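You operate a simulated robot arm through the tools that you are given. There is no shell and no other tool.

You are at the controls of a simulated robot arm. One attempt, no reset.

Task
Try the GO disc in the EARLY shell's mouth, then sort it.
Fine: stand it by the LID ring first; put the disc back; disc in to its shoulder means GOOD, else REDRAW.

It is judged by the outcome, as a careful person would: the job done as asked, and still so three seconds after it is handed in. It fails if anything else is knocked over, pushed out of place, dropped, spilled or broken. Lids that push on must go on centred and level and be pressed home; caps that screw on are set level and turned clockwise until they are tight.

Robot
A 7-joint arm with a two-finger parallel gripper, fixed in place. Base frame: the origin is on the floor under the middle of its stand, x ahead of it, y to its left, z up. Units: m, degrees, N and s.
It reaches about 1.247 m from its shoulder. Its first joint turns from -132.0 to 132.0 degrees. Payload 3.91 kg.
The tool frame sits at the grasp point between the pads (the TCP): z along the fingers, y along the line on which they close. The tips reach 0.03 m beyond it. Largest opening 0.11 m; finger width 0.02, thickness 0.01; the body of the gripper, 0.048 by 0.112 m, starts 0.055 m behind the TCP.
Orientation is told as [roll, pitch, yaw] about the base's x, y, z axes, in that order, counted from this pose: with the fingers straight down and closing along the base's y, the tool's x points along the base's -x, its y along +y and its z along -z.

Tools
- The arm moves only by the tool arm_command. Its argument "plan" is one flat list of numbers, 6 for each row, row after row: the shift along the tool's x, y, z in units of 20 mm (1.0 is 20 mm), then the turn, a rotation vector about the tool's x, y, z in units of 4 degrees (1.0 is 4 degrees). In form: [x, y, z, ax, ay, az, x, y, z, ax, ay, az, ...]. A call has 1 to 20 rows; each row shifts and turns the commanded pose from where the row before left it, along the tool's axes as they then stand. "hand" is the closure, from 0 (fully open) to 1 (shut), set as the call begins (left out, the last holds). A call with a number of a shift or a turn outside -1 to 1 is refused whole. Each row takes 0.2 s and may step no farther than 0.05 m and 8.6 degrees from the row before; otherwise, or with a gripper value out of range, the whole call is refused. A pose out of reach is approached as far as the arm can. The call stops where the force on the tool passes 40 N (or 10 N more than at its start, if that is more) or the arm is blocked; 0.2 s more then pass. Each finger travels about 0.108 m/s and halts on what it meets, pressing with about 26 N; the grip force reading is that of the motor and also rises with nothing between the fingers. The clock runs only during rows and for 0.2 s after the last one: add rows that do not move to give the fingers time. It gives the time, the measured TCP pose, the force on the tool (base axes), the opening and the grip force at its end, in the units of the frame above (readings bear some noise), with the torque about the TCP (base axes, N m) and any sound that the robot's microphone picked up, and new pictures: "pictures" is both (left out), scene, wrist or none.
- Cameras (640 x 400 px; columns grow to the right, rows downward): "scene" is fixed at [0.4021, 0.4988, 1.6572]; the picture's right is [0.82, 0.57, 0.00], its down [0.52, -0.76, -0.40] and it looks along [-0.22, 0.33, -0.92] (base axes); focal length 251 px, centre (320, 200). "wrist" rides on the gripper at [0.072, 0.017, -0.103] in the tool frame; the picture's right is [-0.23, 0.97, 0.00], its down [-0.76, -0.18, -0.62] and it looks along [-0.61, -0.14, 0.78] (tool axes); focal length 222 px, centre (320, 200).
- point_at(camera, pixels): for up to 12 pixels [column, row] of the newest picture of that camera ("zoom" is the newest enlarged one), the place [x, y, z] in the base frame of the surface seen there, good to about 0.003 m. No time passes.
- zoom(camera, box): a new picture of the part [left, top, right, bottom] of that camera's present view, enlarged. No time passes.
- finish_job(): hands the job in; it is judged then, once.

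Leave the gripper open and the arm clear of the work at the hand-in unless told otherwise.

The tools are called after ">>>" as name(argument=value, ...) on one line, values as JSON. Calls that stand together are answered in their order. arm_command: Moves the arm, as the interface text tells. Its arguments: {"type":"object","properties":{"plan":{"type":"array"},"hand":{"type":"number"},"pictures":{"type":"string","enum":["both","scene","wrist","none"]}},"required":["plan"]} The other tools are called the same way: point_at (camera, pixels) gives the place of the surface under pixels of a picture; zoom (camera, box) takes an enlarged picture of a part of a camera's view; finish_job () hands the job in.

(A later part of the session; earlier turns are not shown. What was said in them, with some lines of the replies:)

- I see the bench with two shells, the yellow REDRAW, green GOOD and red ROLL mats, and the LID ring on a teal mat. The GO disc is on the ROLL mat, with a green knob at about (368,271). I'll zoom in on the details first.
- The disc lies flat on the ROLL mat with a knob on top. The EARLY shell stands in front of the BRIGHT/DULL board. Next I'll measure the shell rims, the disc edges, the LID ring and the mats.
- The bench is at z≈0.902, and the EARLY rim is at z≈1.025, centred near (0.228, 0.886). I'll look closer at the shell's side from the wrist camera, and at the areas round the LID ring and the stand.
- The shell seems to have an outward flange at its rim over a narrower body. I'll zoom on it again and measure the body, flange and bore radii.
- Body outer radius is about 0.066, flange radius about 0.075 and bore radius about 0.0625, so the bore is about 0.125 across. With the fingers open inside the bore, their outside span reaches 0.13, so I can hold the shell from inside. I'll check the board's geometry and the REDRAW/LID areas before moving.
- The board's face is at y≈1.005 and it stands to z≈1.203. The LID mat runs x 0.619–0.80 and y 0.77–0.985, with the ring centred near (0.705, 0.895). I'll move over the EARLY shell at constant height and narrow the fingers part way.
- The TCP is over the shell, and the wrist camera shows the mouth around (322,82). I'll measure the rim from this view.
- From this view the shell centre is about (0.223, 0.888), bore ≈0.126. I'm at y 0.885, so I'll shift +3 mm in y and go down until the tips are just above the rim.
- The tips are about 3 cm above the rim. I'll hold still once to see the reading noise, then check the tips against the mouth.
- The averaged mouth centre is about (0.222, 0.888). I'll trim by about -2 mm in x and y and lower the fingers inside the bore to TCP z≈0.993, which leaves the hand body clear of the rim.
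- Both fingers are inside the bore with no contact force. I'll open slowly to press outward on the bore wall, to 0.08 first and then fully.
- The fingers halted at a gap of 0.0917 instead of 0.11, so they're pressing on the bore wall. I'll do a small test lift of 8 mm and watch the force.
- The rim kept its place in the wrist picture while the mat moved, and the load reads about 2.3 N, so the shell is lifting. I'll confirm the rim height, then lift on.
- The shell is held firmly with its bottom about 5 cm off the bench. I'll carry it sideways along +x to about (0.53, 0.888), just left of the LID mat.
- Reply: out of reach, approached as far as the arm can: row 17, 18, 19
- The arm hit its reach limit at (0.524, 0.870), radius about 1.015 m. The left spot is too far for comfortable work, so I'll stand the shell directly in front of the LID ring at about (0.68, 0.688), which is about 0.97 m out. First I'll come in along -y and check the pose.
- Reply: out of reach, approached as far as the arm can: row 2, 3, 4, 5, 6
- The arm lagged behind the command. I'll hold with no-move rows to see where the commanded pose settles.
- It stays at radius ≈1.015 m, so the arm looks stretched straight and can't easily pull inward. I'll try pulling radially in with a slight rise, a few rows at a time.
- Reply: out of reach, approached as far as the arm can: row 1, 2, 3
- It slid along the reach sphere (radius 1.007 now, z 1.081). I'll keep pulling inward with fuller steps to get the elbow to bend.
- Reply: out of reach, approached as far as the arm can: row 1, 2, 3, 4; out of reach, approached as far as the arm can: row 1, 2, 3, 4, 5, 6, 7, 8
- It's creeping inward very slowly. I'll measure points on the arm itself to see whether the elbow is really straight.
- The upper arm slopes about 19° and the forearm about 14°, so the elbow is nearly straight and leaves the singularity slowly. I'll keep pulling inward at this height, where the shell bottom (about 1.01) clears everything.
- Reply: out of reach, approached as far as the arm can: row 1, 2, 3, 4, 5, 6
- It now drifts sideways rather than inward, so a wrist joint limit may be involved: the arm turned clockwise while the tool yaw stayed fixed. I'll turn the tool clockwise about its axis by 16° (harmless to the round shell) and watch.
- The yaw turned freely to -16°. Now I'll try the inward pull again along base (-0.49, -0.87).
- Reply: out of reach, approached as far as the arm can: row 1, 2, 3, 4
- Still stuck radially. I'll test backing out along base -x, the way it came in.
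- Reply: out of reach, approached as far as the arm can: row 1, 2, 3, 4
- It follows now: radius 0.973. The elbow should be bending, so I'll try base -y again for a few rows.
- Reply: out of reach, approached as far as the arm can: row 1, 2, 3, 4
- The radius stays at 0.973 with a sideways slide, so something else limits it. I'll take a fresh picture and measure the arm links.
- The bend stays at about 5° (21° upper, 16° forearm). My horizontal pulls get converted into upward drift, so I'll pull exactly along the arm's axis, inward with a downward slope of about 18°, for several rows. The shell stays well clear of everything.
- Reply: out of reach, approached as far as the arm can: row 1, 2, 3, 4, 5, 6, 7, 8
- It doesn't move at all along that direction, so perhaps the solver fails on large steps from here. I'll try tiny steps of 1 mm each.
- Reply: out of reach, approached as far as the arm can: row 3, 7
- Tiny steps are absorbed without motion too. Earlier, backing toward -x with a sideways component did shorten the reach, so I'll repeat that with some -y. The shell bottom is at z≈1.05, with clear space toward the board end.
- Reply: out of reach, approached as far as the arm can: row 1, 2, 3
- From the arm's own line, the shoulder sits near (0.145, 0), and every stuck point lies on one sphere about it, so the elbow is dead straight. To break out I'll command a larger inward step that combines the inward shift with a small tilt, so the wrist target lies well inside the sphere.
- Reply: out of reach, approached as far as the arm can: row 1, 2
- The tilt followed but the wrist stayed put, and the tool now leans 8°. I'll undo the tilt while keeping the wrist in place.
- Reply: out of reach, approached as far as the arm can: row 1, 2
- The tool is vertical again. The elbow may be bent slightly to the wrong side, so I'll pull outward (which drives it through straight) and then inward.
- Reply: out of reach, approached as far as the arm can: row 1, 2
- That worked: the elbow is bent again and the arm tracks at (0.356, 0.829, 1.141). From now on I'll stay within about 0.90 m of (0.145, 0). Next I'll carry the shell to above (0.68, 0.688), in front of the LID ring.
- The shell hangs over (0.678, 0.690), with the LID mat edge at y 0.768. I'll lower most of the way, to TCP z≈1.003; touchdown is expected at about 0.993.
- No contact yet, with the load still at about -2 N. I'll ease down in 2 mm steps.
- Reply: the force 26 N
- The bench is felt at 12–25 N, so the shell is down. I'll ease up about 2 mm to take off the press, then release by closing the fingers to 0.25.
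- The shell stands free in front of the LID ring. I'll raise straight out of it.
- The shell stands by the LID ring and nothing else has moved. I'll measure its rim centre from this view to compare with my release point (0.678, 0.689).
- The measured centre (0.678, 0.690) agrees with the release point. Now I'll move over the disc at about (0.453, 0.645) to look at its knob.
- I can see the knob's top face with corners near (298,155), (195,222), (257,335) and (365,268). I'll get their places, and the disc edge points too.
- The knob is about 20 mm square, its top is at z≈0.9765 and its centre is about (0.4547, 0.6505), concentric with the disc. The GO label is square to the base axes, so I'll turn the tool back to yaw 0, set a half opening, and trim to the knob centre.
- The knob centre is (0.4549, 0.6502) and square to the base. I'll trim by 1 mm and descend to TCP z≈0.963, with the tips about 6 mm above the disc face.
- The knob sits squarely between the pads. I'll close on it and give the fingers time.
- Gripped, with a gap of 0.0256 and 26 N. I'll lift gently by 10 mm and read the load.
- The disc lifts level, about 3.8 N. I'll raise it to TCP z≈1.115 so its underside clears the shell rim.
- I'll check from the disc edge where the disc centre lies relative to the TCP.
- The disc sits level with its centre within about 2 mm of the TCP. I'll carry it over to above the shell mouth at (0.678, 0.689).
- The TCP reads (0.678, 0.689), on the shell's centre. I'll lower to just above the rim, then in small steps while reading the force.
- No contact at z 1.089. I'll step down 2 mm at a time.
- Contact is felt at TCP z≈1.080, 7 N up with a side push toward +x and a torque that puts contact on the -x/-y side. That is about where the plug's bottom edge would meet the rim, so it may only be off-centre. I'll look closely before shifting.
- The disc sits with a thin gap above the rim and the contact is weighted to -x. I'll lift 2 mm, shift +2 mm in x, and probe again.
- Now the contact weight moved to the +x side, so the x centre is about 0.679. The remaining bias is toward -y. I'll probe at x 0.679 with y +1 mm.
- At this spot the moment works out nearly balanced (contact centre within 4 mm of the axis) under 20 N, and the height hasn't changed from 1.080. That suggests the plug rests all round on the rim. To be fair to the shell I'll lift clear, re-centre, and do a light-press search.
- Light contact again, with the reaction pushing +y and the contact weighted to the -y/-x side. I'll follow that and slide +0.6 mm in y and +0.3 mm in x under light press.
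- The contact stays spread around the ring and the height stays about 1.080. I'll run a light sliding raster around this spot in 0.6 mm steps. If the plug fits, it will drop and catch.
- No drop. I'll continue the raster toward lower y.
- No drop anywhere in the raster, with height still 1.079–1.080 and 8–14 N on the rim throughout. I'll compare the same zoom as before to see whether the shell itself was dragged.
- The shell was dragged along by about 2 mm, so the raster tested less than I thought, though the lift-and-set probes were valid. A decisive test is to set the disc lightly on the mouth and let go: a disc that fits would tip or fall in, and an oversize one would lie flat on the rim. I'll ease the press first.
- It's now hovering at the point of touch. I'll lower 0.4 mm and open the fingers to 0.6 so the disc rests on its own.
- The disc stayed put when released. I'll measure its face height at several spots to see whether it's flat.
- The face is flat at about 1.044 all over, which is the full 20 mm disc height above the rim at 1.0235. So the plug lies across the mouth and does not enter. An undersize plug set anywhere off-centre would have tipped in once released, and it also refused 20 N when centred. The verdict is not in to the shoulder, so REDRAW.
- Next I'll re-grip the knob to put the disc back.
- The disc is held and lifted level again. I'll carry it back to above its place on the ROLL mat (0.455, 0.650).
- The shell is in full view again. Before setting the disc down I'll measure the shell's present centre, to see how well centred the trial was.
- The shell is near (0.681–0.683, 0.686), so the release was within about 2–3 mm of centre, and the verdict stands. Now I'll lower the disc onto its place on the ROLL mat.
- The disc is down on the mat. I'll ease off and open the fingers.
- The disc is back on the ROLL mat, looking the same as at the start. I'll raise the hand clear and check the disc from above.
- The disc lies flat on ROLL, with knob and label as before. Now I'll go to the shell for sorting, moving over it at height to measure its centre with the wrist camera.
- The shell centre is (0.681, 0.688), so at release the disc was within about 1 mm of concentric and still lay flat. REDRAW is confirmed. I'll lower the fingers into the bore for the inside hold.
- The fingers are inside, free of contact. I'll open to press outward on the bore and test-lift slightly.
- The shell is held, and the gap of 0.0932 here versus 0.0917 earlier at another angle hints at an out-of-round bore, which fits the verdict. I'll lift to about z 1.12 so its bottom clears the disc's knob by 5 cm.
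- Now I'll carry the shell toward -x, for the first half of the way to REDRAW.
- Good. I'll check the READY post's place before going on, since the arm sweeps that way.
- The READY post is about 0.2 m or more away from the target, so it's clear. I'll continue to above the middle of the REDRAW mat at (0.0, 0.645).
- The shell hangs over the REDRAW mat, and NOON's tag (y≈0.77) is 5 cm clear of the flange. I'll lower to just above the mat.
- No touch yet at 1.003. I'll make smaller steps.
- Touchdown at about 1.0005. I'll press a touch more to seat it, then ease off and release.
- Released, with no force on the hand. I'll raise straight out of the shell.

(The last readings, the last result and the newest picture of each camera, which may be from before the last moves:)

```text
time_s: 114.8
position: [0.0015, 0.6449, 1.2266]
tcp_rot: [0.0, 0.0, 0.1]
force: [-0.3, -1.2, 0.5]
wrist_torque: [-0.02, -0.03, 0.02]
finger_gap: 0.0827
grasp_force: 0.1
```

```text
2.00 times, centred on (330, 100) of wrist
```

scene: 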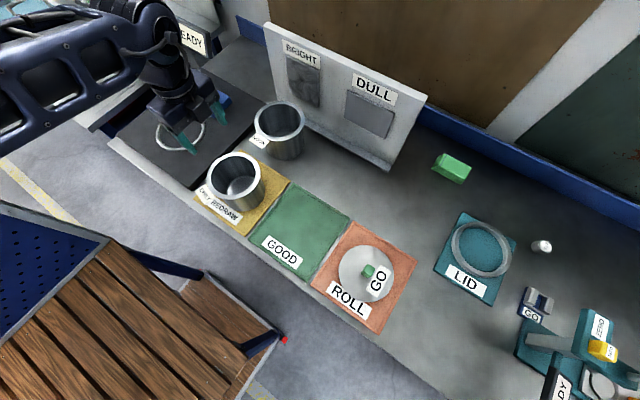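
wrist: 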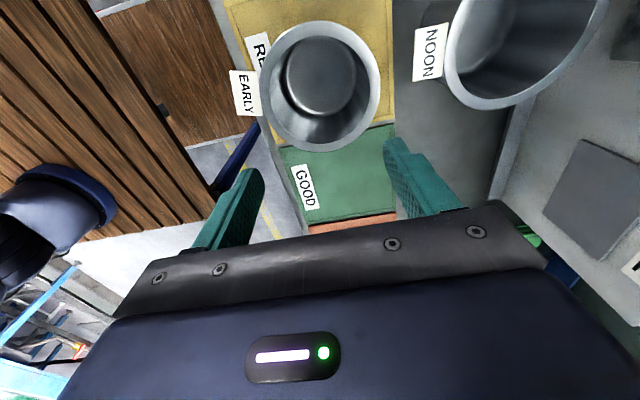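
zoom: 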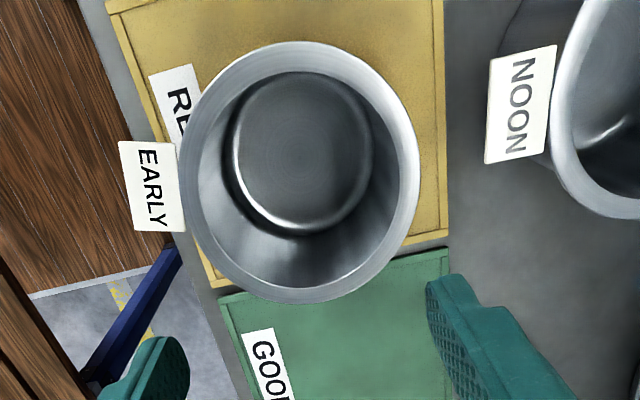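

The shell stands upright in the middle of the REDRAW mat, clear of NOON. I'll check its rim level, its base position and the other items.

>>> point_at(camera="zoom", pixels=[[190, 170], [408, 170], [300, 55], [302, 293], [300, 150], [225, 90], [385, 90], [225, 260], [385, 255]])

>>> zoom(camera="scene", box=[180, 90, 430, 340])

```text
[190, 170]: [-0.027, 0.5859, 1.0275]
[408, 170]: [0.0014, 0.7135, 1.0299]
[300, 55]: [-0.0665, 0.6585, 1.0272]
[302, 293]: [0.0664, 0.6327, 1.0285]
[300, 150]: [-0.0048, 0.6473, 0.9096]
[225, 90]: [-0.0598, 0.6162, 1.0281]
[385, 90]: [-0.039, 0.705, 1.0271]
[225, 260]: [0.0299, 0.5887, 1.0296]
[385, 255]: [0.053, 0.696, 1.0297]
```

```text
1.60 times, centred on (305, 215) of scene
```

zoom: 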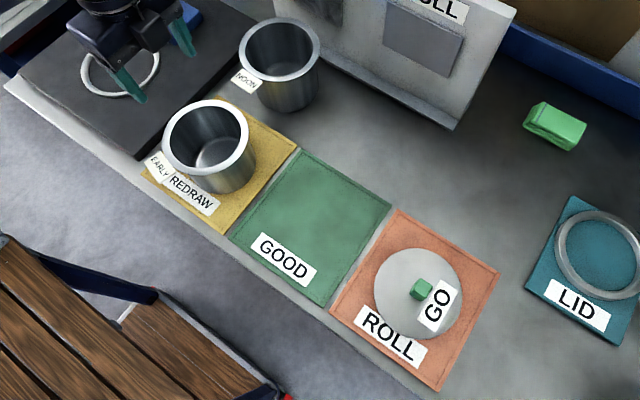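

The rim is level at z≈1.028 and the shell is centred at about (0.001, 0.648) on REDRAW. The disc is on ROLL, and the LID ring, NOON and the rest are untouched. I'll open the gripper fully and back the arm off to its starting place.

>>> arm_command(plan=[0, 0, -0.5, 0, 0, 0, -0.4, -1, 0, 0, 0, 0, -0.4, -1, 0, 0, 0, 0, -0.4, -1, 0, 0, 0, 0, -0.4, -1, 0, 0, 0, 0, -0.4, -1, 0, 0, 0, 0, -0.4, -1, 0, 0, 0, 0, -0.4, -1, 0, 0, 0, 0], hand=0.0, pictures="both")

```text
time_s: 116.6
position: [0.0571, 0.5061, 1.2385]
tcp_rot: [-0.2, -0.1, -0.1]
force: [0.1, -1.2, -0.7]
wrist_torque: [-0.06, -0.01, -0.01]
finger_gap: 0.11
grasp_force: 0.1
```

scene: 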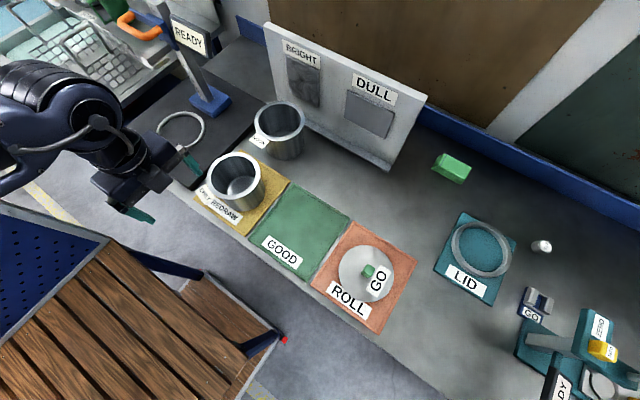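
wrist: 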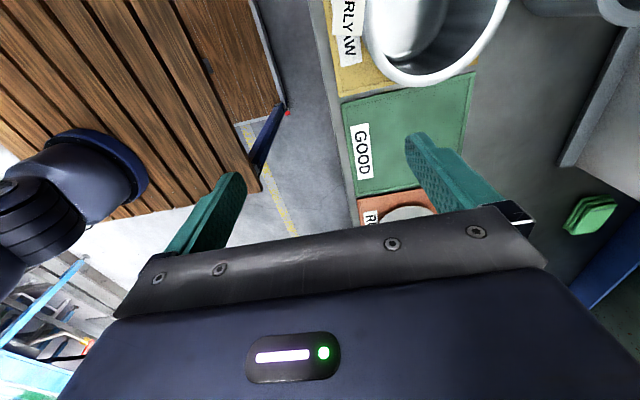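

The arm is clear, with the gripper open at 0.11. EARLY stands on REDRAW at about (237,182) in the scene, the GO disc is back on ROLL, and everything else is where it was. I'll hand the job in.

>>> finish_job()

```text
The job is handed in.
```

I tried the GO disc in the EARLY shell's mouth. It would not go in to its shoulder, so the shell now stands on the REDRAW mat. The job is handed in.

- **By the LID ring first:** I stood the shell on the bench in front of the LID mat, about 0.2 m from the ring's centre. The left side was closer but beyond the arm's comfortable reach.
- **Disc trial:** The disc stopped at the rim every time I set it down, including under about 20 N when centred. Let go on the mouth, close to centre, it lay flat on the rim with none of it inside. The finger opening inside the mouth also differed by about 1.5 mm between two angles, so the mouth may be out of round.
- **Disc put back:** It is flat on the ROLL mat, within about a millimetre of where it started.
- **Sorting:** The shell is upright and level in the middle of the REDRAW mat.

On the way to the LID ring, the arm locked at full stretch while holding the shell and took several moves to free. The shell stayed in the grip and nothing was touched. During the trial, sliding the disc on the rim dragged the shell about 2 mm.

Nothing else was moved. The gripper is open and the arm is back at its starting place.
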